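You operate a simulated robot arm through the tools that you are given. There is no shell and no other tool.

You are at the controls of a simulated two-armed robot. One attempt, no reset.

## Task
Switch the air from the black branch to the blue, at 7 bar.
Fine: shut the black valve and bleed it to zero, open the blue valve, set the line gauge by the regulator; the other branch valves stay shut.

The check looks at the end state, three seconds after you hand in, the way a careful person would. Anything else that was tipped, shoved, dropped, spilled or broken makes it a failure.

## Robot
Two 7-joint arms with fingered hands on one trunk that stands fixed in place. Base frame: the origin is at the foot of the trunk, x ahead of it, y to its left, z up; the work surface is at about z = 0.72. Units: m, rad, N and s.
The left shoulder is at [0.021, 0.208, 1.348], the right one opposite. Payload 5 kg a hand.
Tool frame (each hand has its own): the origin (TCP) lies between the finger pads and is the grasp point; the fingertips stand 0.048 m ahead of it; z points along the fingers, y is the line along which they close. The gripper opens to 0.16 m. The gripper's body begins 0.056 m behind the TCP. The gripper is a hand of 4 fingers: y runs from the thumb to the fingers, the wrist lies at [-0.026, -0.142, -0.252] in the tool frame, and closing takes about 1.5 s.
Orientation is told as [roll, pitch, yaw] about the base's x, y, z axes, in that order, counted from this pose: with the fingers straight down and the wrist toward the robot, the tool's x, y and z point along [0, 1, 0], [1, 0, 0] and [0, 0, -1] of the base frame.

## Interface
- The arms move only by the tool step_arm. It takes "left_targets", "right_targets" or both (then of equal length, played together; a hand with none holds still); each is a list of rows, each a list of 7 numbers: the shift along the tool's x, y, z in cm, then the turn, a rotation vector about the tool's x, y, z in rad, then the gripper command, from -1 (shut) to 1 (fully open), values between in proportion. In form: [[x, y, z, ax, ay, az, jaw], ...]. A call has 1 to 20 rows; each row shifts and turns the commanded pose from where the row before left it, along the tool's axes as they then stand. Rows are played at 5 a second. More than 0.05 m and 0.15 rad between two rows, or a gripper value outside its range, and nothing of the call is played. A pose out of reach is approached as far as the arm can. The call stops where the force on the tool passes 80 N (or 10 N more than at its start, if that is more) or the arm is blocked; 0.2 s more then pass. Each finger travels about 0.108 m/s and halts on what it meets, pressing with about 27 N; the grip force reading is that of the motor and also rises with nothing between the fingers. The clock runs only during rows and for 0.2 s after the last one: add rows that do not move to give the fingers time. The reply holds the time, the measured pose of the TCP, the force on the tool along the base axes, the opening and the grip force, in the units named above and with some noise, with the torque about the TCP (base axes, N m) and any sound that the robot's microphone picked up.
- Cameras (640 x 400 px; columns grow to the right, rows downward): "scene" is now at [0.1003, -0.0222, 1.5495]; the picture's right is [-0.24, -0.97, -0.00], its down [-0.42, 0.10, -0.90] and it looks along [0.88, -0.21, -0.43] (base axes); focal length 309 px, centre (320, 200). "left" rides on the left gripper at [-0.087, -0.133, -0.189] in its tool frame; the picture's right is [-0.83, -0.26, 0.49], its down [0.51, -0.71, 0.49] and it looks along [0.22, 0.66, 0.72] (tool axes); focal length 238 px, centre (320, 200). "right" rides on the right gripper at [0.087, -0.133, -0.189] in its tool frame; the picture's right is [-0.83, 0.26, -0.49], its down [-0.51, -0.71, 0.49] and it looks along [-0.22, 0.66, 0.72] (tool axes); focal length 238 px, centre (320, 200). There is no depth. A picture from a camera that has moved, and an enlarged one, comes with that camera's place and axes in the base frame and with its lens.
- snapshot(camera): a new picture of that camera. The clock stands still meanwhile.
- lift_body(by): slides the trunk up (or, below 0, down) by that many m; the arms and the scene camera ride with it, the base frame stays. It gives what a move gives, with no picture.
- grasp_type(shape, hand): the hand has 4 fingers and takes this shape, open, in about a second: jaw (thumb against the fingers, like two jaws); tri (thumb and two fingers); tip (a fingertip pinch); poke (one finger out to press); point (the index stretched); flat (the hand flat); cup (the hand cupped); fist (a fist). The gripper value then closes the fingers along that shape, each until it touches; the sizes above hold for jaw. It gives what a move gives, with no picture.
- head_to(pan, tilt): turns the head with the scene camera to pan (to the left, within 1.501 rad either way) and tilt (down, from -0.506 to 1.204), counted from straight ahead of the robot. It gives what a move gives.
- enlarge(camera, box): a new picture of the part [left, top, right, bottom] of that camera's present view, enlarged. The clock stands still meanwhile.
- hand_in(): hands the job in; it is judged then, once.

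Places have to be worked out from the pictures, the camera data and where the tool is seen. Open the grippers and draw the arms clear of the work before you hand the job in, unless the task says otherwise.

The tools are called after "Emit:" by a JSON object that holds its "method" and its "body". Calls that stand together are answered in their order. step_arm: Moves the arms, as the interface text tells. Its arguments: {"type":"object","properties":{"left_targets":{"type":"array"},"right_targets":{"type":"array"}},"required":[]} The other tools are called the same way: lift_body (by) slides the trunk up or down; grasp_type (shape, hand) gives the hand a shape; head_to (pan, tilt) turns the head that bears the scene camera; snapshot (camera) takes a picture; enlarge (camera, box) takes an enlarged picture of a part of a camera's view; hand_in () hands the job in.

At the start:

```text
t: 0.0
left_ee_pos: [0.7388, -0.1381, 1.4277]
left_ee_rot: [0.001, -0.002, -0.001]
left_contact_force: [-0.4, 0.5, -0.1]
left_ft_torque: [-0.01, 0.01, -0.01]
left_gripper_width: 0.1593
left_finger_force: 0.0
left_shape: jaw
right_ee_pos: [0.5485, -0.627, 1.3488]
right_ee_rot: [0.002, 0.0, 0.0]
right_contact_force: [0.6, 0.5, -0.1]
right_ft_torque: [-0.03, -0.03, -0.02]
right_gripper_width: 0.1599
right_finger_force: 0.0
right_shape: jaw
trunk travel left (down, up): [-0.35, 0.34]
head pan, tilt: [-0.239, 0.447]
```

scene: 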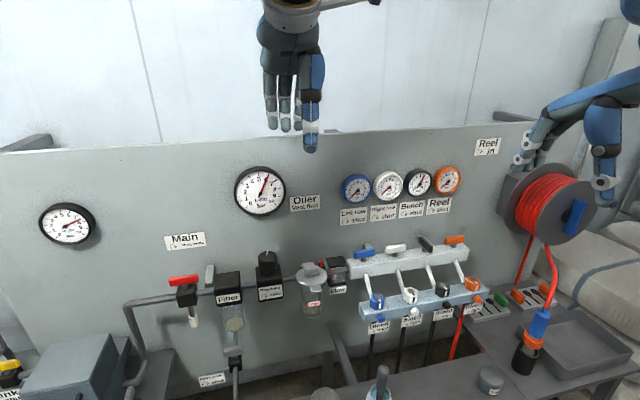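
right: 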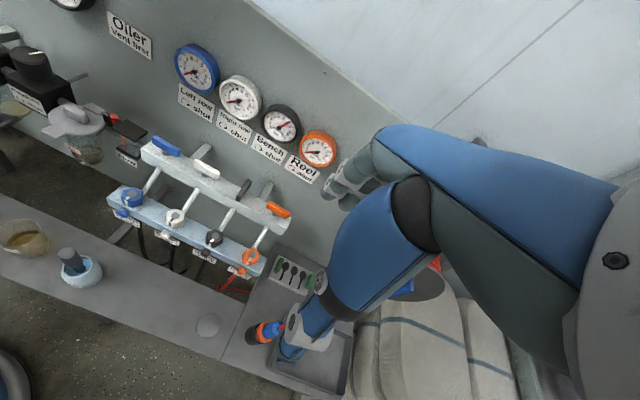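
left: 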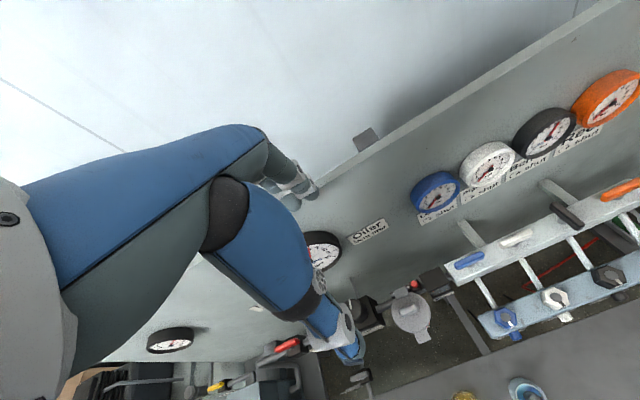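

I see a panel with the main gauge, the line gauge, a regulator knob, four branch valves on a manifold and four bleed screws or valves below. I enlarge the key parts to read the labels and valve states.

Emit:
{"method": "enlarge", "body": {"camera": "scene", "box": [320, 160, 500, 340]}}

Emit:
{"method": "enlarge", "body": {"camera": "scene", "box": [160, 150, 360, 340]}}

Emit:
{"method": "enlarge", "body": {"camera": "right", "box": [100, 120, 320, 290]}}

Emit:
{"method": "enlarge", "body": {"camera": "scene", "box": [0, 160, 220, 400]}}

```text
2.22 times, centred on (410, 250) of scene
camera zoom: at [0.1003, -0.0222, 1.5495], right [-0.24, -0.97, 0.0], down [-0.42, 0.1, -0.9], along [0.88, -0.21, -0.43], focal length 686 px, centre (120, 89)
```

zoom: 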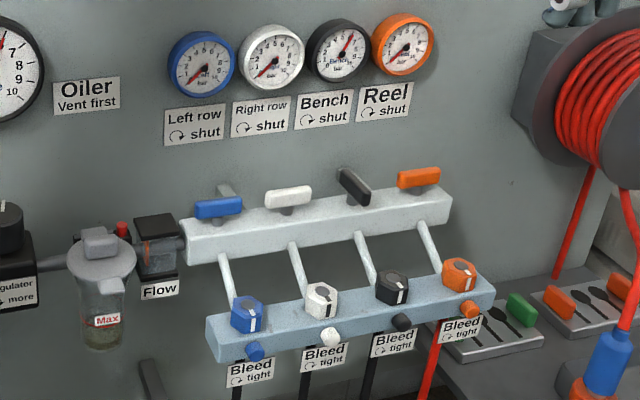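

```text
2.11 times, centred on (260, 245) of scene
camera zoom: at [0.1003, -0.0222, 1.5495], right [-0.24, -0.97, 0.0], down [-0.42, 0.1, -0.9], along [0.88, -0.21, -0.43], focal length 650 px, centre (446, 105)
```

zoom: 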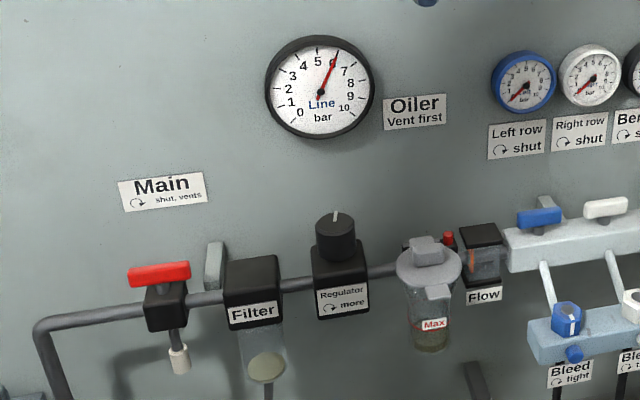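

```text
2.35 times, centred on (210, 205) of right
camera zoom: at [0.416, -0.54, 1.5383], right [0.26, -0.83, 0.49], down [-0.71, -0.51, -0.49], along [0.66, -0.22, -0.72], focal length 561 px, centre (579, 188)
```

zoom: 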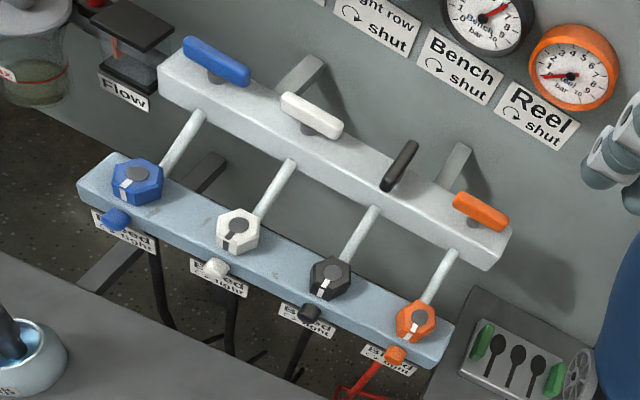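

```text
1.67 times, centred on (110, 280) of scene
camera zoom: at [0.1003, -0.0222, 1.5495], right [-0.24, -0.97, 0.0], down [-0.42, 0.1, -0.9], along [0.88, -0.21, -0.43], focal length 515 px, centre (670, 67)
```

zoom: 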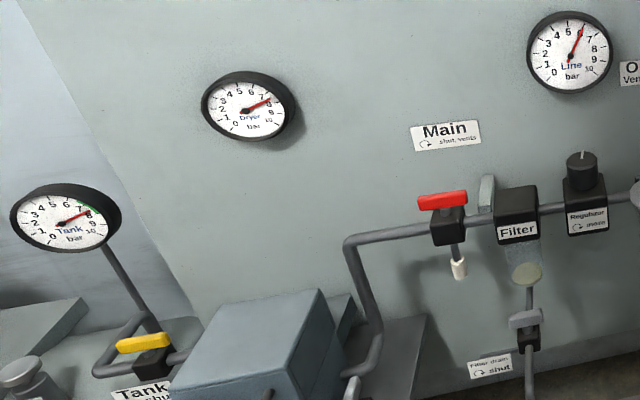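

The black branch ("Bench") lever lies along its flow (open) and the other three lie across (shut). The line gauge reads about 6 bar and "clockwise = shut / more / tight" is on the labels. From two views the levers are near x 0.77, z 1.04 (blue y -0.31, black y -0.50) and the bleeds near x 0.66, z 0.96; I turn the head to survey the rest.

Emit:
{"method": "head_to", "body": {"pan": -0.45, "tilt": 0.75}}

Emit:
{"method": "snapshot", "body": {"camera": "scene"}}

Emit:
{"method": "enlarge", "body": {"camera": "scene", "box": [220, 60, 420, 200]}}

```text
t: 0.8
left_ee_pos: [0.7379, -0.1372, 1.4271]
left_ee_rot: [0.0, 0.001, -0.001]
left_contact_force: [-0.6, 0.6, -0.3]
left_ft_torque: [-0.03, 0.0, -0.02]
left_gripper_width: 0.1595
left_finger_force: 0.1
left_shape: jaw
right_ee_pos: [0.5493, -0.6267, 1.3494]
right_ee_rot: [0.0, -0.001, -0.002]
right_contact_force: [-0.3, -0.6, -0.9]
right_ft_torque: [-0.02, 0.0, 0.02]
right_gripper_width: 0.1596
right_finger_force: 0.2
right_shape: jaw
trunk travel left (down, up): [-0.35, 0.34]
head pan, tilt: [-0.45, 0.75]
```

```text
taken
camera scene: at [0.0856, -0.0364, 1.5228], right [-0.44, -0.9, 0.0], down [-0.61, 0.3, -0.73], along [0.66, -0.32, -0.68], focal length 309 px, centre (320, 200)
```

scene: 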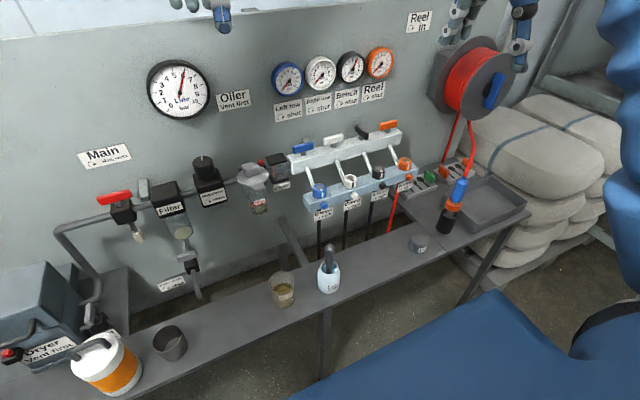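

```text
2.86 times, centred on (320, 130) of scene
camera zoom: at [0.0856, -0.0364, 1.5228], right [-0.44, -0.9, 0.0], down [-0.61, 0.3, -0.73], along [0.66, -0.32, -0.68], focal length 882 px, centre (320, 400)
```

zoom: 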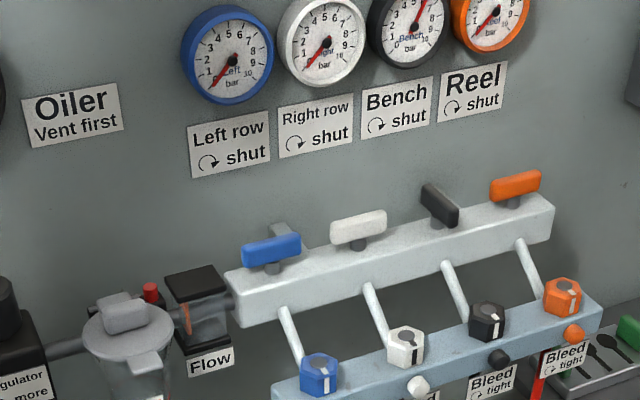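

The enlarged views render sharply, so I zoom in tightly on the bleed knobs, the levers and the gauges to check their states.

Emit:
{"method": "enlarge", "body": {"camera": "scene", "box": [300, 170, 364, 210]}}

Emit:
{"method": "enlarge", "body": {"camera": "scene", "box": [360, 145, 424, 185]}}

Emit:
{"method": "enlarge", "body": {"camera": "scene", "box": [268, 40, 396, 120]}}

Emit:
{"method": "enlarge", "body": {"camera": "scene", "box": [140, 50, 252, 120]}}

Emit:
{"method": "enlarge", "body": {"camera": "right", "box": [110, 120, 310, 245]}}

Emit:
{"method": "enlarge", "body": {"camera": "scene", "box": [180, 145, 300, 220]}}

```text
10.00 times, centred on (332, 190) of scene
camera zoom: at [0.0856, -0.0364, 1.5228], right [-0.44, -0.9, 0.0], down [-0.61, 0.3, -0.73], along [0.66, -0.32, -0.68], focal length 3089 px, centre (200, 300)
```

zoom: 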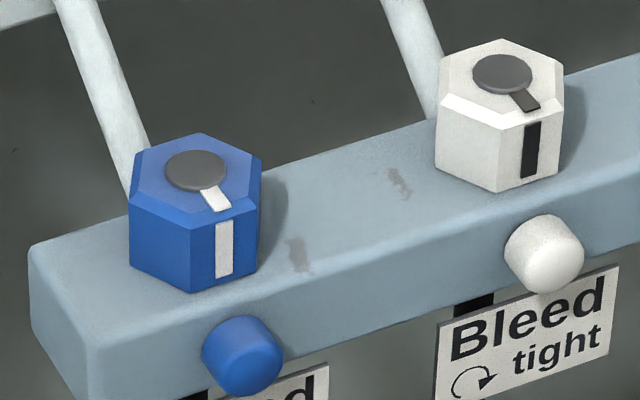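

```text
10.00 times, centred on (392, 165) of scene
camera zoom: at [0.0856, -0.0364, 1.5228], right [-0.44, -0.9, 0.0], down [-0.61, 0.3, -0.73], along [0.66, -0.32, -0.68], focal length 3089 px, centre (-400, 550)
```

zoom: 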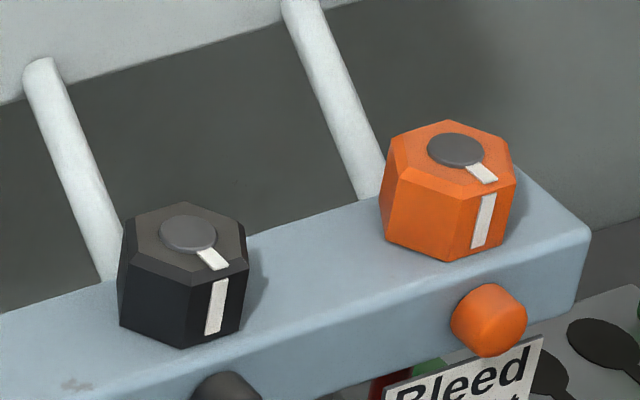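

```text
5.00 times, centred on (332, 80) of scene
camera zoom: at [0.0856, -0.0364, 1.5228], right [-0.44, -0.9, 0.0], down [-0.61, 0.3, -0.73], along [0.66, -0.32, -0.68], focal length 1544 px, centre (260, 800)
```

zoom: 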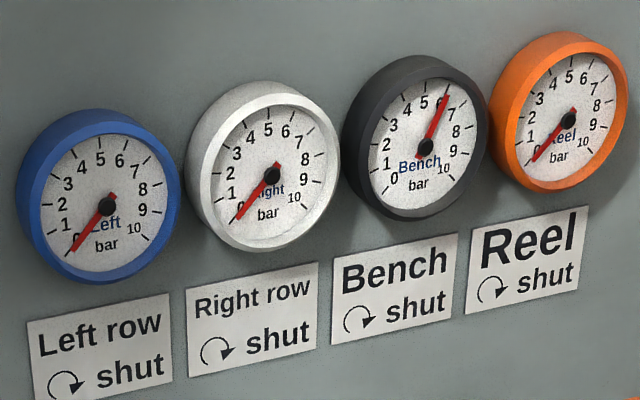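

```text
5.71 times, centred on (196, 85) of scene
camera zoom: at [0.0856, -0.0364, 1.5228], right [-0.44, -0.9, 0.0], down [-0.61, 0.3, -0.73], along [0.66, -0.32, -0.68], focal length 1765 px, centre (1029, 857)
```

zoom: 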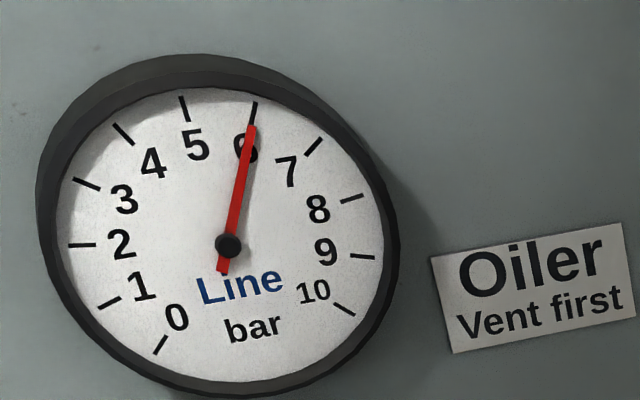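

```text
3.20 times, centred on (210, 182) of right
camera zoom: at [0.416, -0.5399, 1.5383], right [0.26, -0.83, 0.49], down [-0.71, -0.51, -0.49], along [0.66, -0.22, -0.72], focal length 763 px, centre (672, 256)
```

zoom: 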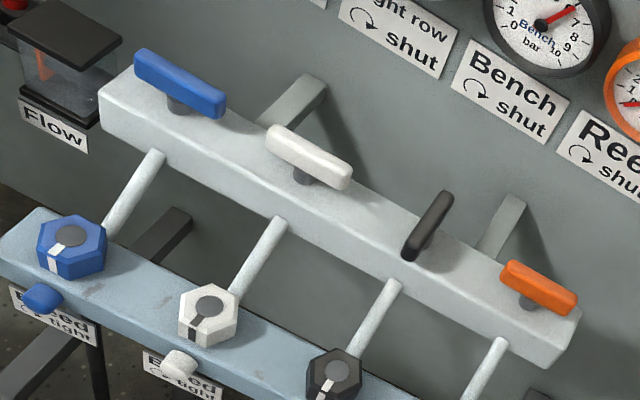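

```text
5.33 times, centred on (240, 182) of scene
camera zoom: at [0.0856, -0.0364, 1.5228], right [-0.44, -0.9, 0.0], down [-0.61, 0.3, -0.73], along [0.66, -0.32, -0.68], focal length 1647 px, centre (747, 293)
```

zoom: 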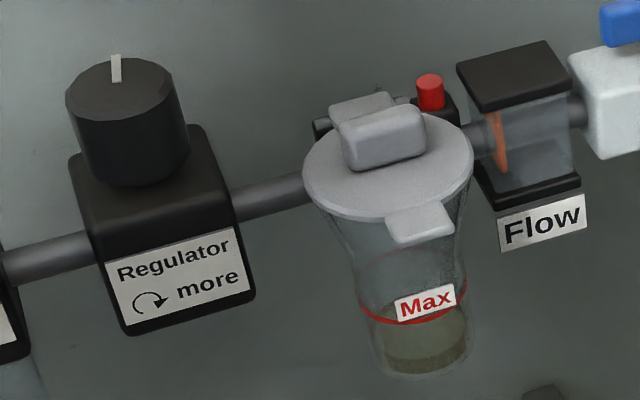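

All four bleeds have their marks to the front (tight), the line reads 6.0 and the panel face is near x 0.88. I now look at the hands themselves to learn how the fingers sit around the TCP.

Emit:
{"method": "head_to", "body": {"pan": -0.5, "tilt": 0.2}}

Emit:
{"method": "snapshot", "body": {"camera": "scene"}}

Emit:
{"method": "enlarge", "body": {"camera": "scene", "box": [400, 100, 640, 260]}}

```text
t: 1.8
left_ee_pos: [0.7382, -0.1373, 1.4268]
left_ee_rot: [0.0, 0.0, 0.0]
left_contact_force: [-0.2, -0.2, 0.3]
left_ft_torque: [0.0, -0.02, -0.02]
left_gripper_width: 0.1595
left_finger_force: 0.0
left_shape: jaw
right_ee_pos: [0.5491, -0.6266, 1.348]
right_ee_rot: [-0.001, 0.0, -0.002]
right_contact_force: [0.8, 0.3, 0.4]
right_ft_torque: [0.02, 0.01, -0.03]
right_gripper_width: 0.1597
right_finger_force: 0.1
right_shape: jaw
trunk travel left (down, up): [-0.35, 0.34]
head pan, tilt: [-0.499, 0.201]
```

```text
taken
camera scene: at [0.0928, -0.045, 1.5723], right [-0.48, -0.88, 0.0], down [-0.18, 0.1, -0.98], along [0.86, -0.47, -0.2], focal length 309 px, centre (320, 200)
```

scene: 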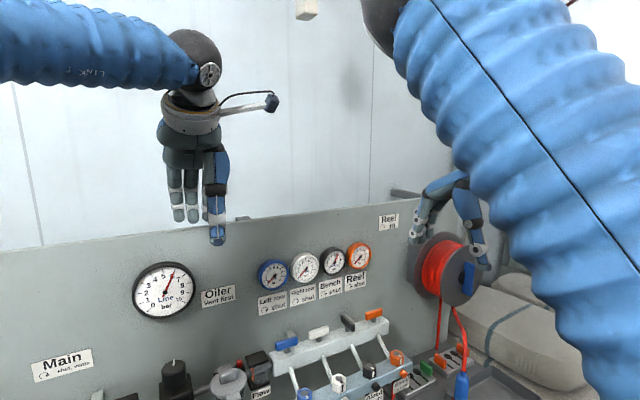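

```text
2.50 times, centred on (520, 180) of scene
camera zoom: at [0.0928, -0.045, 1.5723], right [-0.48, -0.88, 0.0], down [-0.18, 0.1, -0.98], along [0.86, -0.47, -0.2], focal length 772 px, centre (-180, 250)
```

zoom: 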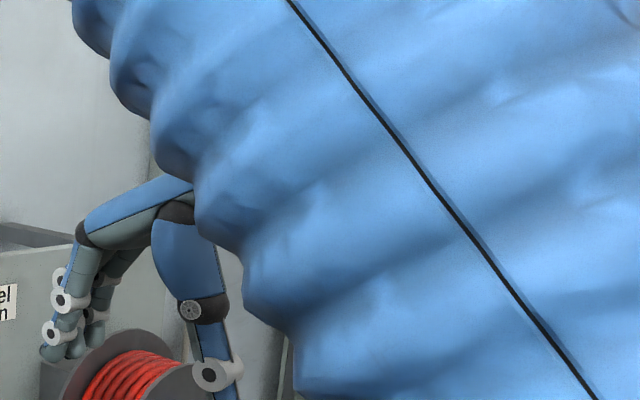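

The hand is a large C with the fingers bulging forward of the TCP, so clearance to the gauges (front near x 0.845, z above 1.15) matters. I try the narrower shapes on the left hand in free air and look at them.

Emit:
{"method": "grasp_type", "body": {"shape": "tip", "hand": "left"}}

Emit:
{"method": "snapshot", "body": {"camera": "left"}}

Emit:
{"method": "enlarge", "body": {"camera": "scene", "box": [100, 20, 340, 270]}}

Emit:
{"method": "grasp_type", "body": {"shape": "poke", "hand": "right"}}

Emit:
{"method": "snapshot", "body": {"camera": "right"}}

```text
t: 2.7
left_ee_pos: [0.7387, -0.1364, 1.4275]
left_ee_rot: [0.0, -0.001, 0.001]
left_contact_force: [0.7, 1.2, -0.6]
left_ft_torque: [0.01, 0.0, -0.03]
left_gripper_width: 0.1595
left_finger_force: 0.1
left_shape: tip
right_ee_pos: [0.5491, -0.627, 1.3487]
right_ee_rot: [0.0, -0.001, -0.002]
right_contact_force: [0.9, -0.6, 0.1]
right_ft_torque: [-0.03, 0.03, 0.02]
right_gripper_width: 0.1596
right_finger_force: 0.0
right_shape: jaw
trunk travel left (down, up): [-0.35, 0.34]
head pan, tilt: [-0.499, 0.201]
```

```text
taken
camera left: at [0.6055, -0.2244, 1.6159], right [-0.26, -0.83, -0.49], down [-0.71, 0.51, -0.49], along [0.66, 0.22, -0.72], focal length 238 px, centre (320, 200)
```

left: 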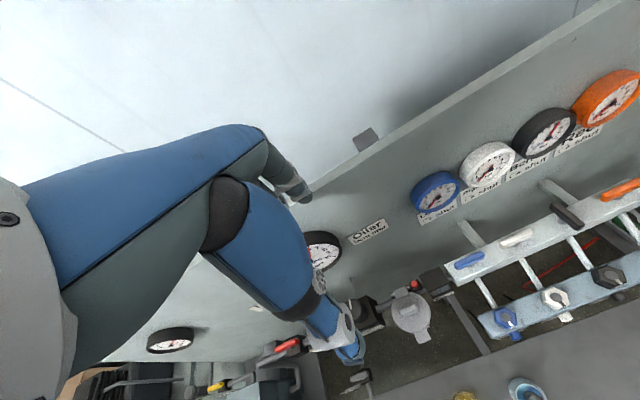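

```text
1.60 times, centred on (220, 145) of scene
camera zoom: at [0.0929, -0.045, 1.5724], right [-0.48, -0.88, 0.0], down [-0.18, 0.1, -0.98], along [0.86, -0.47, -0.2], focal length 494 px, centre (480, 288)
```

zoom: 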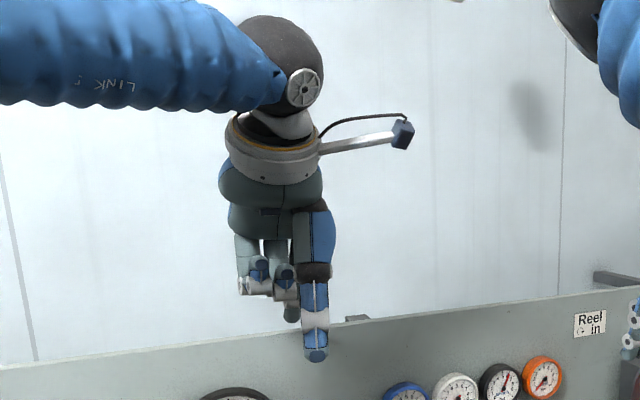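

```text
t: 3.6
left_ee_pos: [0.7389, -0.1381, 1.4259]
left_ee_rot: [0.0, -0.001, -0.001]
left_contact_force: [0.4, -0.8, -0.1]
left_ft_torque: [0.01, 0.01, 0.01]
left_gripper_width: 0.1597
left_finger_force: 0.1
left_shape: tip
right_ee_pos: [0.5492, -0.6269, 1.3494]
right_ee_rot: [0.002, 0.002, -0.002]
right_contact_force: [0.2, -0.1, -0.3]
right_ft_torque: [-0.06, 0.01, -0.01]
right_gripper_width: 0.0
right_finger_force: 0.0
right_shape: poke
trunk travel left (down, up): [-0.35, 0.34]
head pan, tilt: [-0.499, 0.201]
```

```text
taken
camera right: at [0.4162, -0.54, 1.5382], right [0.26, -0.83, 0.49], down [-0.71, -0.51, -0.49], along [0.66, -0.22, -0.72], focal length 238 px, centre (320, 200)
```

right: 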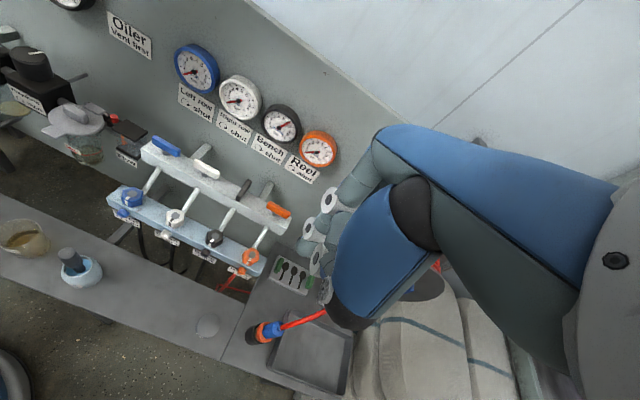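

In "tip" only the index opposes the thumb and the other fingers curl away. I close the left pinch partway in free air to see how far the knuckles bulge at lever width.

Emit:
{"method": "step_arm", "body": {"left_targets": [[0, 0, 0, 0, 0, 0, -0.6], [0, 0, 0, 0, 0, 0, -0.6], [0, 0, 0, 0, 0, 0, -0.6], [0, 0, 0, 0, 0, 0, -0.6], [0, 0, 0, 0, 0, 0, -0.6], [0, 0, 0, 0, 0, 0, -0.6], [0, 0, 0, 0, 0, 0, -0.6]]}}

Emit:
{"method": "snapshot", "body": {"camera": "left"}}

Emit:
{"method": "enlarge", "body": {"camera": "scene", "box": [100, 20, 340, 270]}}

```text
t: 5.2
left_ee_pos: [0.7383, -0.1375, 1.4271]
left_ee_rot: [0.0, -0.001, 0.001]
left_contact_force: [0.1, -0.3, 0.4]
left_ft_torque: [-0.01, -0.01, 0.01]
left_gripper_width: 0.0324
left_finger_force: 0.0
left_shape: tip
right_ee_pos: [0.5488, -0.6264, 1.3486]
right_ee_rot: [-0.001, 0.001, -0.002]
right_contact_force: [0.5, -0.1, -0.5]
right_ft_torque: [-0.01, 0.0, 0.0]
right_gripper_width: 0.0002
right_finger_force: 0.1
right_shape: poke
trunk travel left (down, up): [-0.35, 0.34]
head pan, tilt: [-0.499, 0.201]
```

```text
taken
camera left: at [0.6054, -0.2244, 1.6159], right [-0.26, -0.83, -0.49], down [-0.71, 0.51, -0.49], along [0.66, 0.22, -0.72], focal length 238 px, centre (320, 200)
```

left: 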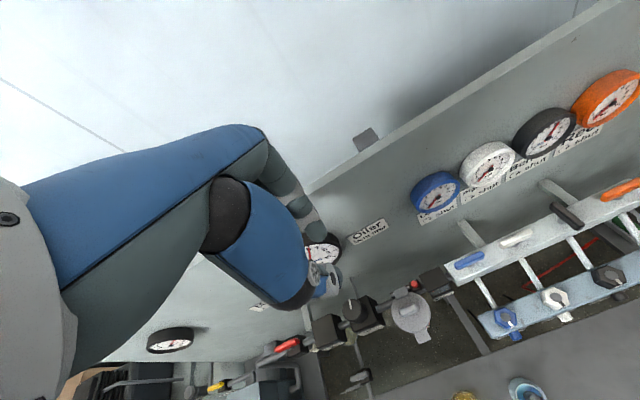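

```text
1.60 times, centred on (220, 145) of scene
camera zoom: at [0.0928, -0.045, 1.5724], right [-0.48, -0.88, 0.0], down [-0.18, 0.1, -0.98], along [0.86, -0.47, -0.2], focal length 494 px, centre (480, 288)
```

zoom: 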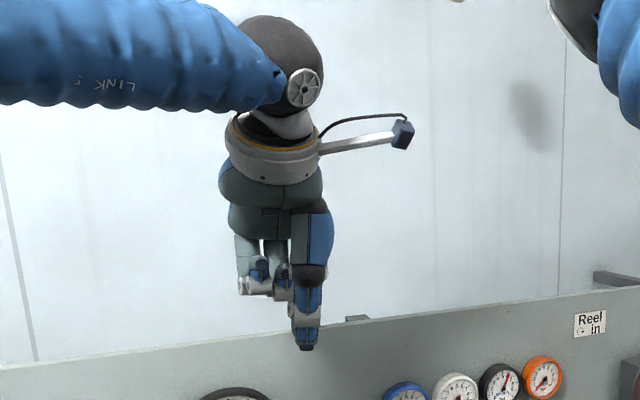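

The knuckles stay about 0.085 m forward of the TCP whatever the opening, so I will work with the hand tilted back, using the closed tip pinch as a pusher for the levers. I put the right hand in "tip", then move it nearer and tilt it 35 degrees.

Emit:
{"method": "grasp_type", "body": {"shape": "tip", "hand": "right"}}

Emit:
{"method": "step_arm", "body": {"right_targets": [[1.43, 1.2, 2.5, 0, 0, 0, -1], [1.43, 1.2, 2.5, 0, 0, 0, -1], [1.43, 1.2, 2.5, 0, 0, 0, -1], [1.43, 1.2, 2.5, 0, 0, 0, -1], [1.43, 1.2, 2.5, 0, 0, 0, -1], [0, 0, 0, -0.122, 0, 0, -1], [0, 0, 0, -0.122, 0, 0, -1], [0, 0, 0, -0.122, 0, 0, -1], [0, 0, 0, -0.122, 0, 0, -1], [0, 0, 0, -0.123, 0, 0, -1], [0, 0, 0, 0, 0, 0, -1]]}}

Emit:
{"method": "head_to", "body": {"pan": -0.4, "tilt": 0.5}}

Emit:
{"method": "snapshot", "body": {"camera": "scene"}}

Emit:
{"method": "snapshot", "body": {"camera": "right"}}

```text
t: 6.1
left_ee_pos: [0.7379, -0.1377, 1.4271]
left_ee_rot: [-0.002, 0.0, -0.001]
left_contact_force: [0.3, -0.5, -0.7]
left_ft_torque: [0.01, 0.03, 0.01]
left_gripper_width: 0.0326
left_finger_force: 0.1
left_shape: tip
right_ee_pos: [0.5491, -0.6258, 1.3487]
right_ee_rot: [0.001, 0.0, -0.003]
right_contact_force: [0.4, -0.2, 0.3]
right_ft_torque: [-0.02, 0.01, 0.01]
right_gripper_width: 0.16
right_finger_force: 0.0
right_shape: tip
trunk travel left (down, up): [-0.35, 0.34]
head pan, tilt: [-0.499, 0.201]
```

```text
t: 8.5
left_ee_pos: [0.7384, -0.137, 1.4288]
left_ee_rot: [-0.001, 0.0, 0.001]
left_contact_force: [0.4, 1.9, 0.1]
left_ft_torque: [-0.06, -0.01, 0.01]
left_gripper_width: 0.0324
left_finger_force: 0.1
left_shape: tip
right_ee_pos: [0.6091, -0.5531, 1.2249]
right_ee_rot: [-0.001, -0.613, 0.0]
right_contact_force: [-0.4, 0.1, -0.2]
right_ft_torque: [-0.06, 0.01, -0.02]
right_gripper_width: 0.0001
right_finger_force: 26.4
right_shape: tip
trunk travel left (down, up): [-0.35, 0.34]
head pan, tilt: [-0.499, 0.201]
```

```text
t: 9.3
left_ee_pos: [0.7385, -0.1377, 1.4268]
left_ee_rot: [0.002, 0.0, 0.0]
left_contact_force: [-0.2, 0.2, -0.8]
left_ft_torque: [-0.01, 0.02, 0.03]
left_gripper_width: 0.0325
left_finger_force: 0.2
left_shape: tip
right_ee_pos: [0.6081, -0.5538, 1.2237]
right_ee_rot: [0.002, -0.609, -0.001]
right_contact_force: [0.3, 0.4, -0.8]
right_ft_torque: [0.01, 0.01, 0.01]
right_gripper_width: 0.0
right_finger_force: 27.1
right_shape: tip
trunk travel left (down, up): [-0.35, 0.34]
head pan, tilt: [-0.4, 0.499]
```

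```text
taken
camera scene: at [0.0949, -0.036, 1.5448], right [-0.39, -0.92, 0.0], down [-0.44, 0.19, -0.88], along [0.81, -0.34, -0.48], focal length 309 px, centre (320, 200)
```

scene: 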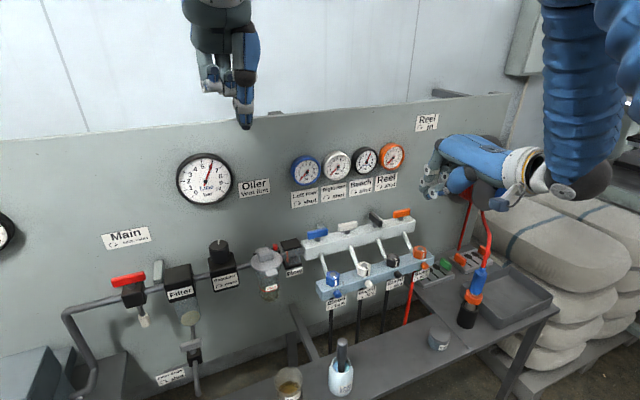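

```text
taken
camera right: at [0.3918, -0.4684, 1.3027], right [-0.07, -0.83, 0.55], down [-0.3, -0.51, -0.81], along [0.95, -0.22, -0.22], focal length 238 px, centre (320, 200)
```

right: 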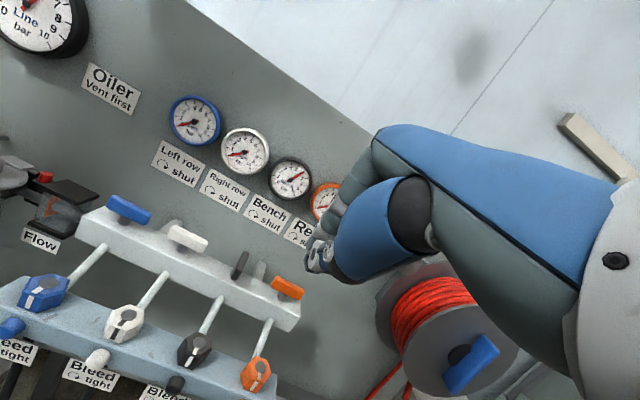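

The tilt works and the hand is well clear. I enlarge both views to triangulate the black and blue levers, the manifold top and the bleed knob more exactly.

Emit:
{"method": "enlarge", "body": {"camera": "right", "box": [90, 180, 330, 330]}}

Emit:
{"method": "enlarge", "body": {"camera": "scene", "box": [300, 200, 428, 280]}}

Emit:
{"method": "enlarge", "body": {"camera": "scene", "box": [400, 120, 560, 220]}}

Emit:
{"method": "enlarge", "body": {"camera": "right", "box": [280, 140, 440, 300]}}

```text
2.67 times, centred on (210, 255) of right
camera zoom: at [0.3918, -0.4684, 1.3027], right [-0.07, -0.83, 0.55], down [-0.3, -0.51, -0.81], along [0.95, -0.22, -0.22], focal length 636 px, centre (613, 53)
```

zoom: 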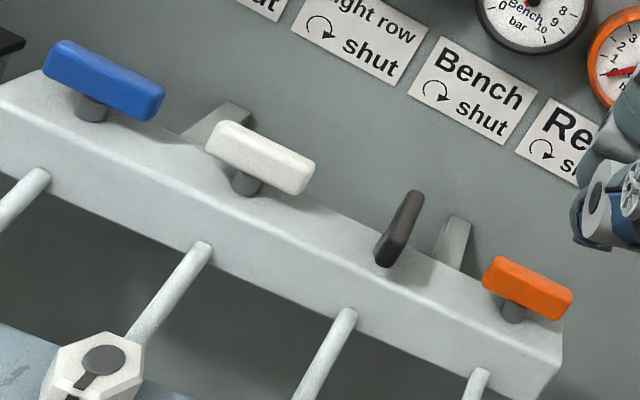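

```text
5.00 times, centred on (364, 240) of scene
camera zoom: at [0.0949, -0.036, 1.5448], right [-0.39, -0.92, 0.0], down [-0.44, 0.19, -0.88], along [0.81, -0.34, -0.48], focal length 1544 px, centre (100, 0)
```

zoom: 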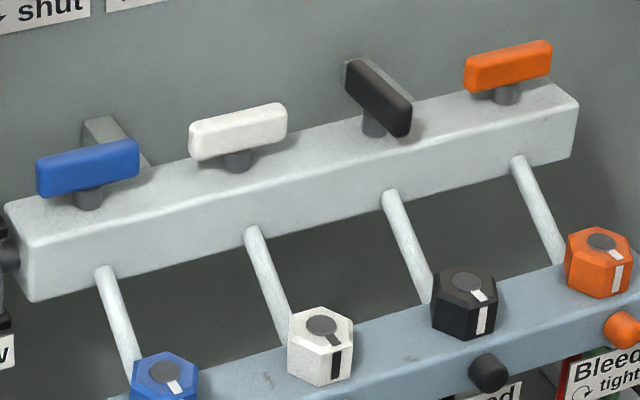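

```text
4.00 times, centred on (480, 170) of scene
camera zoom: at [0.0949, -0.036, 1.5448], right [-0.39, -0.92, 0.0], down [-0.44, 0.19, -0.88], along [0.81, -0.34, -0.48], focal length 1236 px, centre (-320, 320)
```

zoom: 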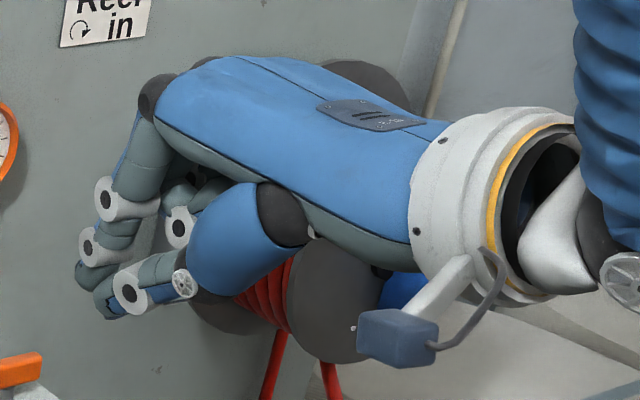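

```text
2.50 times, centred on (360, 220) of right
camera zoom: at [0.3918, -0.4684, 1.3027], right [-0.07, -0.83, 0.55], down [-0.3, -0.51, -0.81], along [0.95, -0.22, -0.22], focal length 596 px, centre (220, 150)
```

zoom: 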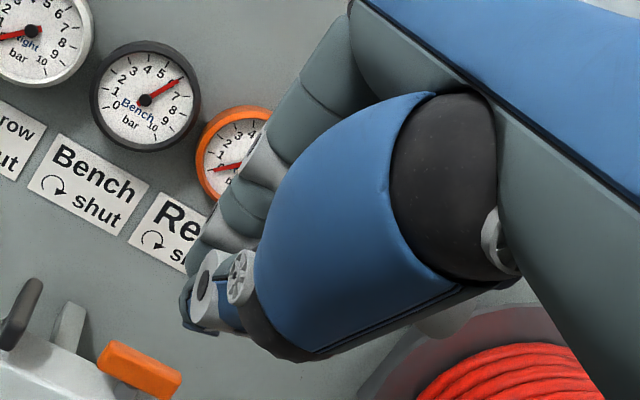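

The black lever's near end is at about (0.736, -0.500, 1.043), its pivot near x 0.766, bar about 0.06 long; the manifold top is near z 1.02. I bring the closed pinch above the gap between the black and orange levers.

Emit:
{"method": "step_arm", "body": {"right_targets": [[0.41, 0.82, 3.45, 0, 0, 0, -1], [0.41, 0.82, 3.45, 0, 0, 0, -1], [0.41, 0.82, 3.45, 0, 0, 0, -1], [0.41, 0.82, 3.45, 0, 0, 0, -1], [0, 0, 0, 0, 0, 0, -1]]}}

Emit:
{"method": "snapshot", "body": {"camera": "right"}}

Emit:
{"method": "enlarge", "body": {"camera": "scene", "box": [320, 160, 480, 280]}}

```text
t: 10.5
left_ee_pos: [0.7357, -0.1371, 1.4281]
left_ee_rot: [-0.002, -0.002, -0.001]
left_contact_force: [-1.3, 0.3, 1.3]
left_ft_torque: [-0.03, -0.04, 0.01]
left_gripper_width: 0.0324
left_finger_force: 0.0
left_shape: tip
right_ee_pos: [0.7144, -0.5388, 1.1327]
right_ee_rot: [0.0, -0.613, -0.002]
right_contact_force: [-1.2, -0.7, -0.2]
right_ft_torque: [-0.06, -0.01, -0.02]
right_gripper_width: 0.0
right_finger_force: 27.0
right_shape: tip
trunk travel left (down, up): [-0.35, 0.34]
head pan, tilt: [-0.4, 0.499]
```

```text
taken
camera right: at [0.497, -0.4526, 1.2112], right [-0.07, -0.83, 0.55], down [-0.3, -0.51, -0.81], along [0.95, -0.22, -0.21], focal length 238 px, centre (320, 200)
```

right: 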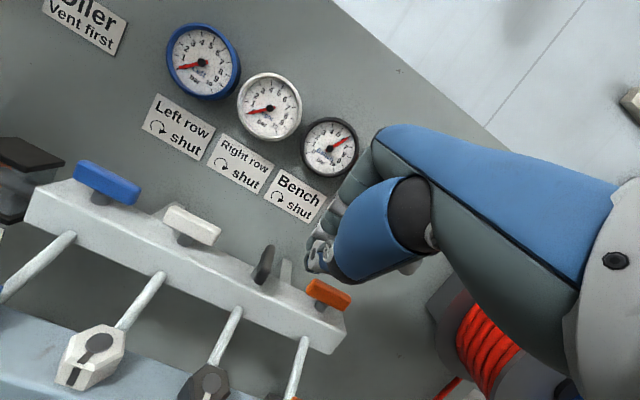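

```text
3.33 times, centred on (400, 220) of scene
camera zoom: at [0.0933, -0.0352, 1.5449], right [-0.39, -0.92, 0.0], down [-0.44, 0.19, -0.88], along [0.81, -0.34, -0.48], focal length 1030 px, centre (53, 133)
```

zoom: 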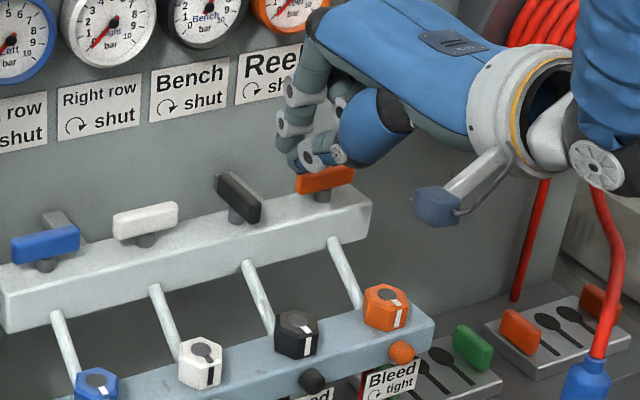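

The closed pinch's real tip shows about 2 cm beyond the nominal one: roughly TCP + (0.031, -0.008, -0.061) at this tilt, so it is now near (0.745, -0.547, 1.072). I lower it 3.6 cm between the black and orange levers and look again.

Emit:
{"method": "step_arm", "body": {"right_targets": [[0.3, -0.77, 0.93, 0, 0, 0, -1], [0.3, -0.77, 0.93, 0, 0, 0, -1], [0.1, -0.77, 0.93, 0, 0, 0, -1], [0, 0, 0, 0, 0, 0, -1]]}}

Emit:
{"method": "enlarge", "body": {"camera": "right", "box": [220, 200, 380, 300]}}

Emit:
{"method": "enlarge", "body": {"camera": "scene", "box": [360, 190, 424, 230]}}

```text
t: 11.5
left_ee_pos: [0.7374, -0.1373, 1.4279]
left_ee_rot: [0.0, -0.001, -0.001]
left_contact_force: [-0.4, 0.5, 0.8]
left_ft_torque: [-0.01, -0.01, -0.02]
left_gripper_width: 0.0323
left_finger_force: 0.1
left_shape: tip
right_ee_pos: [0.7115, -0.5321, 1.0943]
right_ee_rot: [0.0, -0.612, -0.002]
right_contact_force: [-0.5, -0.2, -0.2]
right_ft_torque: [0.05, 0.0, -0.04]
right_gripper_width: 0.0
right_finger_force: 26.3
right_shape: tip
trunk travel left (down, up): [-0.35, 0.34]
head pan, tilt: [-0.4, 0.499]
```

```text
4.00 times, centred on (300, 250) of right
camera zoom: at [0.4936, -0.445, 1.1743], right [-0.07, -0.83, 0.55], down [-0.3, -0.51, -0.81], along [0.95, -0.22, -0.22], focal length 953 px, centre (400, 0)
```

zoom: 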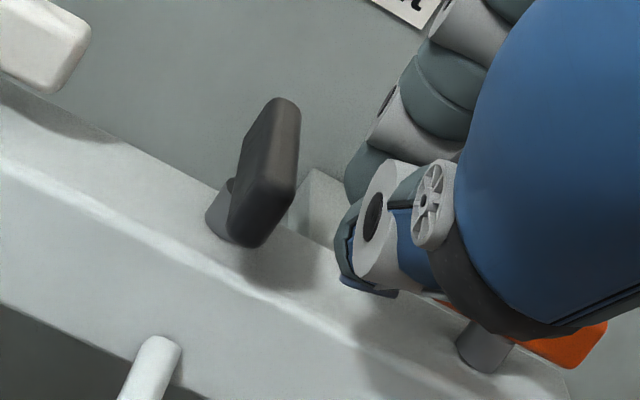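

```text
10.00 times, centred on (392, 210) of scene
camera zoom: at [0.0944, -0.0354, 1.5448], right [-0.39, -0.92, 0.0], down [-0.44, 0.19, -0.88], along [0.81, -0.34, -0.48], focal length 3089 px, centre (-400, 100)
```

zoom: 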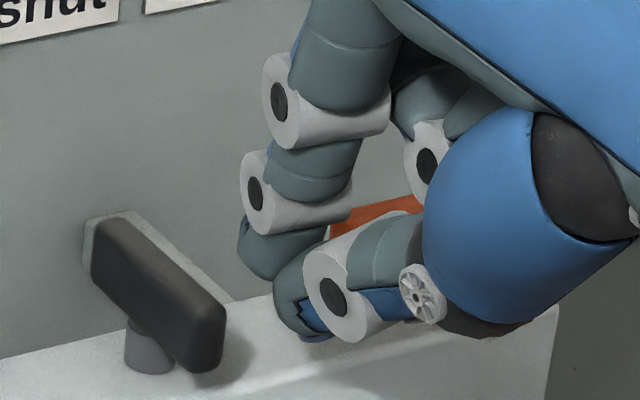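

The tip stands right of the black lever's near end, at bar height, with no contact. I push the near end to the left along an arc (clockwise seen from above), about two thirds of the way, then check.

Emit:
{"method": "step_arm", "body": {"right_targets": [[0.8, -0.33, -0.23, 0, 0, 0, -1], [0.7, 0, 0, 0, 0, 0, -1], [0.7, -0.2, -0.14, 0, 0, 0, -1], [0.7, -0.2, -0.14, 0, 0, 0, -1], [0.7, 0.12, 0.09, 0, 0, 0, -1], [0.7, 0.12, 0.09, 0, 0, 0, -1]]}}

Emit:
{"method": "enlarge", "body": {"camera": "scene", "box": [344, 185, 424, 235]}}

Emit:
{"method": "enlarge", "body": {"camera": "right", "box": [220, 200, 380, 300]}}

```text
t: 12.9
left_ee_pos: [0.7375, -0.137, 1.4277]
left_ee_rot: [0.001, 0.0, 0.001]
left_contact_force: [0.3, 0.5, -0.7]
left_ft_torque: [-0.02, -0.02, 0.0]
left_gripper_width: 0.0324
left_finger_force: 0.0
left_shape: tip
right_ee_pos: [0.7058, -0.4871, 1.0947]
right_ee_rot: [0.0, -0.611, -0.001]
right_contact_force: [-6.3, 0.4, 2.5]
right_ft_torque: [0.02, 0.14, -0.05]
right_gripper_width: 0.0
right_finger_force: 26.9
right_shape: tip
trunk travel left (down, up): [-0.35, 0.34]
head pan, tilt: [-0.4, 0.499]
```

```text
8.00 times, centred on (384, 210) of scene
camera zoom: at [0.0936, -0.0349, 1.5448], right [-0.39, -0.92, 0.0], down [-0.44, 0.19, -0.88], along [0.81, -0.34, -0.48], focal length 2471 px, centre (-192, 120)
```

zoom: 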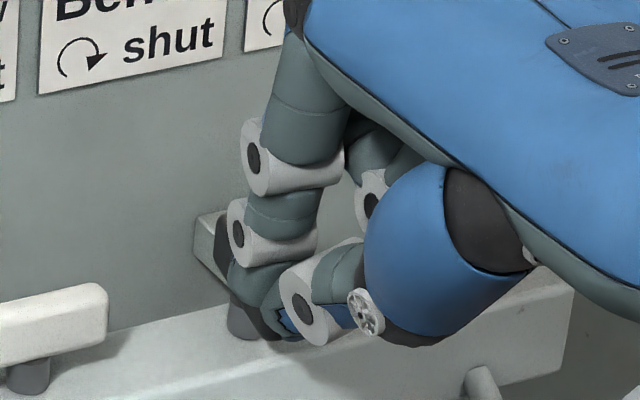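

```text
4.00 times, centred on (300, 250) of right
camera zoom: at [0.4881, -0.4013, 1.1738], right [-0.07, -0.83, 0.55], down [-0.3, -0.51, -0.81], along [0.95, -0.22, -0.22], focal length 953 px, centre (400, 0)
```

zoom: 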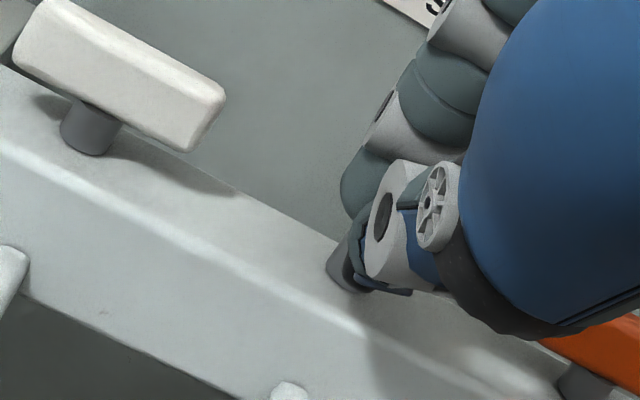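

The lever is hidden behind the fingers and the force is along -x, so the tip seems to have slipped past in front of the lever's end rather than turned it. I back off, go back to the right and look.

Emit:
{"method": "step_arm", "body": {"right_targets": [[0, -0.7, -0.49, 0, 0, 0, -1], [-2, 0, 0, 0, 0, 0, -1], [-2, 0, 0, 0, 0, 0, -1], [-0.6, 0, 0, 0, 0, 0, -1], [0, 0, 0, 0, 0, 0, -1]]}}

Emit:
{"method": "enlarge", "body": {"camera": "scene", "box": [344, 185, 424, 235]}}

Emit:
{"method": "enlarge", "body": {"camera": "right", "box": [220, 200, 380, 300]}}

```text
t: 14.1
left_ee_pos: [0.7385, -0.1365, 1.4262]
left_ee_rot: [0.001, 0.001, -0.001]
left_contact_force: [0.3, -0.6, 0.0]
left_ft_torque: [0.02, 0.01, -0.02]
left_gripper_width: 0.0324
left_finger_force: 0.0
left_shape: tip
right_ee_pos: [0.6978, -0.5344, 1.0931]
right_ee_rot: [0.0, -0.611, -0.002]
right_contact_force: [-0.7, -0.5, 1.0]
right_ft_torque: [-0.01, 0.02, 0.0]
right_gripper_width: 0.0001
right_finger_force: 27.1
right_shape: tip
trunk travel left (down, up): [-0.35, 0.34]
head pan, tilt: [-0.4, 0.499]
```

```text
8.00 times, centred on (384, 210) of scene
camera zoom: at [0.0951, -0.0361, 1.5447], right [-0.39, -0.92, 0.0], down [-0.44, 0.19, -0.88], along [0.81, -0.34, -0.48], focal length 2471 px, centre (-192, 120)
```

zoom: 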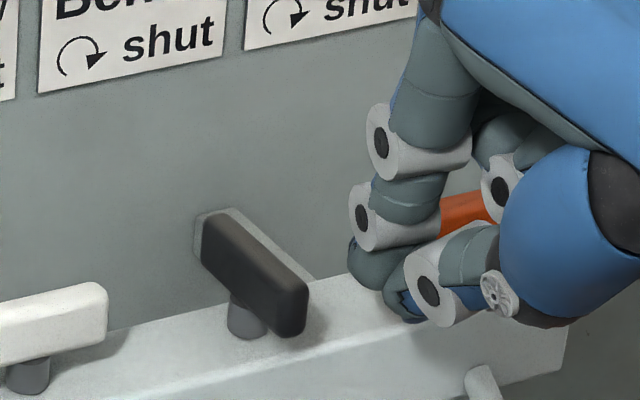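

```text
4.00 times, centred on (300, 250) of right
camera zoom: at [0.4812, -0.4487, 1.1727], right [-0.07, -0.83, 0.55], down [-0.3, -0.51, -0.81], along [0.95, -0.22, -0.22], focal length 953 px, centre (400, 0)
```

zoom: 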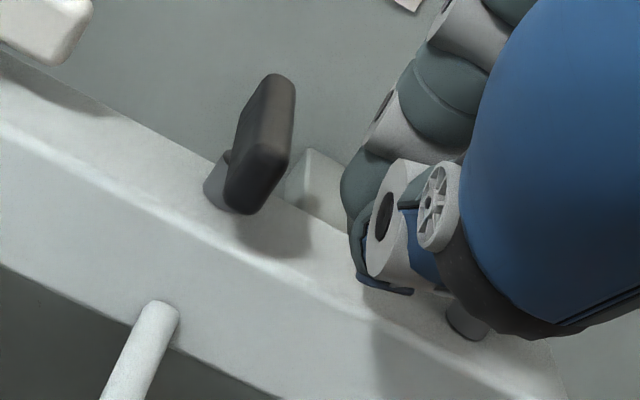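

The lever has not moved; the tip passed just in front of its end. I come 2.7 cm further in beside the lever and push again along the arc.

Emit:
{"method": "step_arm", "body": {"right_targets": [[0, 1.1, 0.775, 0, 0, 0, -1], [0, 1.1, 0.775, 0, 0, 0, -1], [2.0, 0, 0, 0, 0, 0, -1], [1.0, -0.12, -0.09, 0, 0, 0, -1], [0.75, -0.12, -0.09, 0, 0, 0, -1], [0.7, 0, 0, 0, 0, 0, -1], [0.7, 0.08, 0.06, 0, 0, 0, -1]]}}

Emit:
{"method": "enlarge", "body": {"camera": "scene", "box": [344, 185, 424, 235]}}

Emit:
{"method": "enlarge", "body": {"camera": "right", "box": [220, 200, 380, 300]}}

```text
t: 15.7
left_ee_pos: [0.737, -0.1367, 1.429]
left_ee_rot: [-0.001, 0.0, -0.001]
left_contact_force: [-0.7, -0.4, -0.6]
left_ft_torque: [-0.02, 0.02, -0.02]
left_gripper_width: 0.0325
left_finger_force: 0.0
left_shape: tip
right_ee_pos: [0.7222, -0.4839, 1.0945]
right_ee_rot: [-0.001, -0.612, -0.002]
right_contact_force: [1.0, -5.5, 8.6]
right_ft_torque: [-0.21, -0.28, -0.23]
right_gripper_width: 0.0002
right_finger_force: 26.9
right_shape: tip
trunk travel left (down, up): [-0.35, 0.34]
head pan, tilt: [-0.4, 0.499]
```

```text
8.00 times, centred on (384, 210) of scene
camera zoom: at [0.0944, -0.0357, 1.5448], right [-0.39, -0.92, 0.0], down [-0.44, 0.19, -0.88], along [0.81, -0.34, -0.48], focal length 2471 px, centre (-192, 120)
```

zoom: 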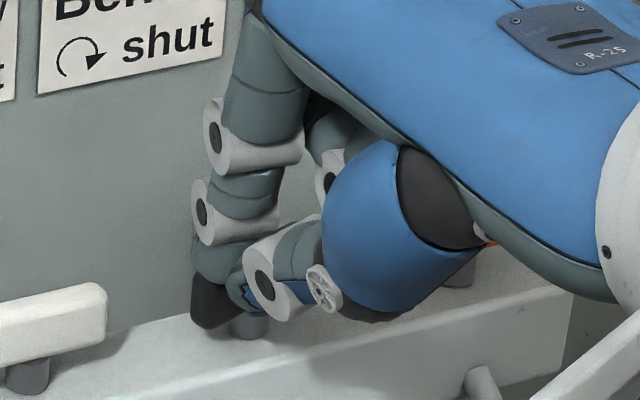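

```text
4.00 times, centred on (300, 250) of right
camera zoom: at [0.5053, -0.3968, 1.1732], right [-0.07, -0.83, 0.55], down [-0.3, -0.51, -0.81], along [0.95, -0.22, -0.21], focal length 953 px, centre (400, 0)
```

zoom: 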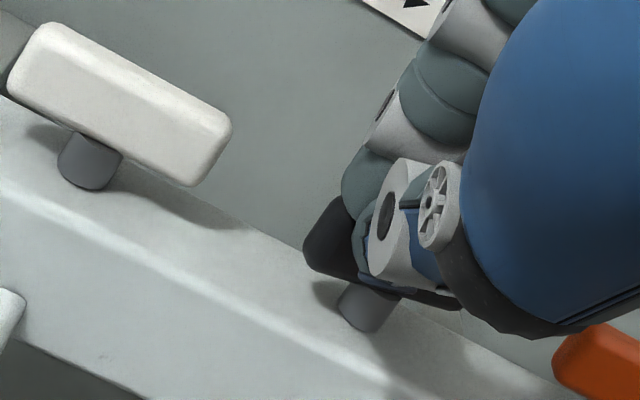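

The black lever has swung round, its left end now visible beside the fingers. I lift the hand off to see how far it turned.

Emit:
{"method": "step_arm", "body": {"right_targets": [[0, 0.5, -2.0, 0, 0, 0, -1], [0, 0, -4.0, 0, 0, 0, -1], [0, 0, -4.0, 0, 0, 0, -1], [-3, 0, -1.0, 0, 0, 0, -1], [0, 0, 0, 0, 0, 0, -1]]}}

Emit:
{"method": "enlarge", "body": {"camera": "scene", "box": [300, 195, 428, 275]}}

Emit:
{"method": "enlarge", "body": {"camera": "right", "box": [120, 200, 320, 325]}}

```text
t: 16.9
left_ee_pos: [0.7381, -0.1354, 1.4273]
left_ee_rot: [-0.003, 0.0, 0.0]
left_contact_force: [0.5, 1.5, 0.5]
left_ft_torque: [-0.14, 0.01, -0.02]
left_gripper_width: 0.0323
left_finger_force: 0.1
left_shape: tip
right_ee_pos: [0.6617, -0.5114, 1.1868]
right_ee_rot: [-0.001, -0.61, 0.0]
right_contact_force: [-0.1, 1.0, 0.1]
right_ft_torque: [-0.03, 0.07, -0.07]
right_gripper_width: 0.0
right_finger_force: 27.0
right_shape: tip
trunk travel left (down, up): [-0.35, 0.34]
head pan, tilt: [-0.4, 0.499]
```

```text
5.00 times, centred on (364, 235) of scene
camera zoom: at [0.0949, -0.0343, 1.5448], right [-0.39, -0.92, 0.0], down [-0.44, 0.19, -0.88], along [0.81, -0.34, -0.48], focal length 1544 px, centre (100, 25)
```

zoom: 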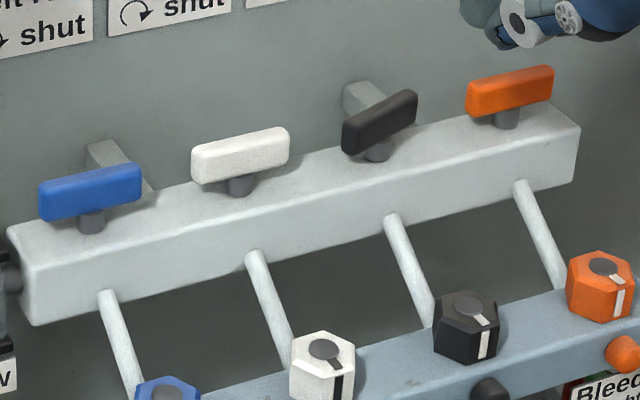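

```text
3.20 times, centred on (220, 262) of right
camera zoom: at [0.4447, -0.4258, 1.2653], right [-0.07, -0.83, 0.55], down [-0.3, -0.51, -0.81], along [0.95, -0.22, -0.22], focal length 763 px, centre (640, 0)
```

zoom: 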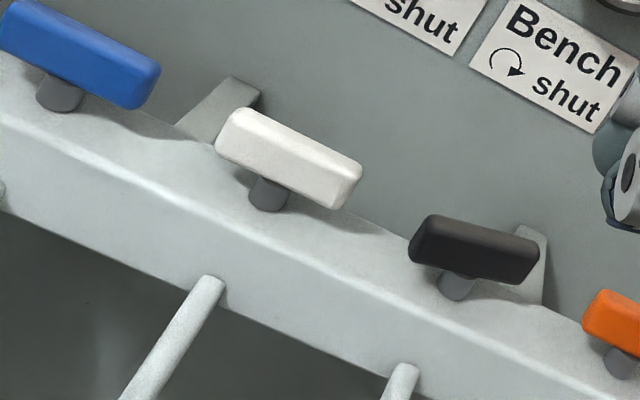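

The lever has turned about 70 degrees and lacks roughly 20. I come down in front of its left end and push it straight away from the robot toward the stop.

Emit:
{"method": "step_arm", "body": {"right_targets": [[1.21, -1.04, 3.13, 0, 0, 0, -1], [1.21, -1.04, 3.13, 0, 0, 0, -1], [1.21, -1.04, 3.13, 0, 0, 0, -1], [0, 0, 0, 0, 0, 0, -1], [0, 0.655, 0.459, 0, 0, 0, -1], [0, 0.655, 0.459, 0, 0, 0, -1], [0, 0.655, 0.459, 0, 0, 0, -1], [0, 0.655, 0.459, 0, 0, 0, -1]]}}

Emit:
{"method": "enlarge", "body": {"camera": "scene", "box": [344, 185, 424, 235]}}

Emit:
{"method": "enlarge", "body": {"camera": "right", "box": [220, 200, 380, 300]}}

```text
t: 18.7
left_ee_pos: [0.7356, -0.1381, 1.4294]
left_ee_rot: [0.0, -0.002, -0.002]
left_contact_force: [0.3, -0.6, 0.0]
left_ft_torque: [-0.01, -0.02, 0.01]
left_gripper_width: 0.0324
left_finger_force: 0.1
left_shape: tip
right_ee_pos: [0.7209, -0.4782, 1.0918]
right_ee_rot: [0.0, -0.61, -0.002]
right_contact_force: [-25.0, 1.0, 5.7]
right_ft_torque: [0.03, 0.74, 0.15]
right_gripper_width: 0.0
right_finger_force: 27.1
right_shape: tip
trunk travel left (down, up): [-0.35, 0.34]
head pan, tilt: [-0.4, 0.499]
```

```text
8.00 times, centred on (384, 210) of scene
camera zoom: at [0.091, -0.0357, 1.545], right [-0.39, -0.92, 0.0], down [-0.44, 0.19, -0.88], along [0.81, -0.34, -0.48], focal length 2471 px, centre (-192, 120)
```

zoom: 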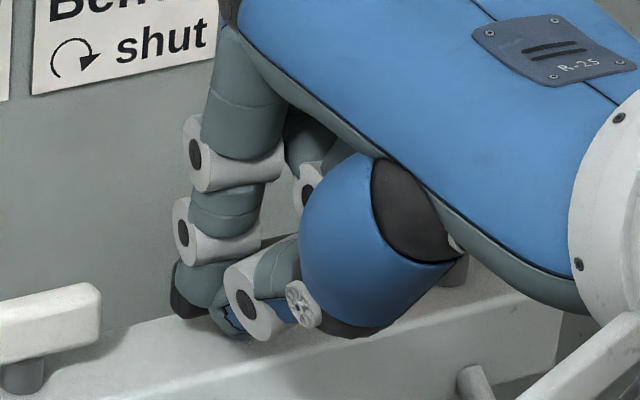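

```text
4.00 times, centred on (300, 250) of right
camera zoom: at [0.5038, -0.39, 1.1712], right [-0.07, -0.83, 0.55], down [-0.3, -0.51, -0.81], along [0.95, -0.22, -0.22], focal length 953 px, centre (400, 0)
```

zoom: 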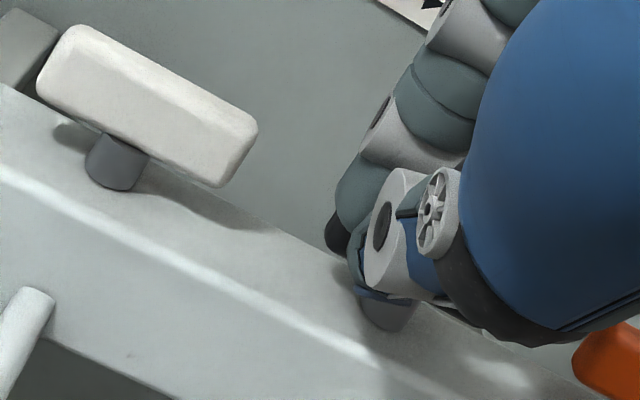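

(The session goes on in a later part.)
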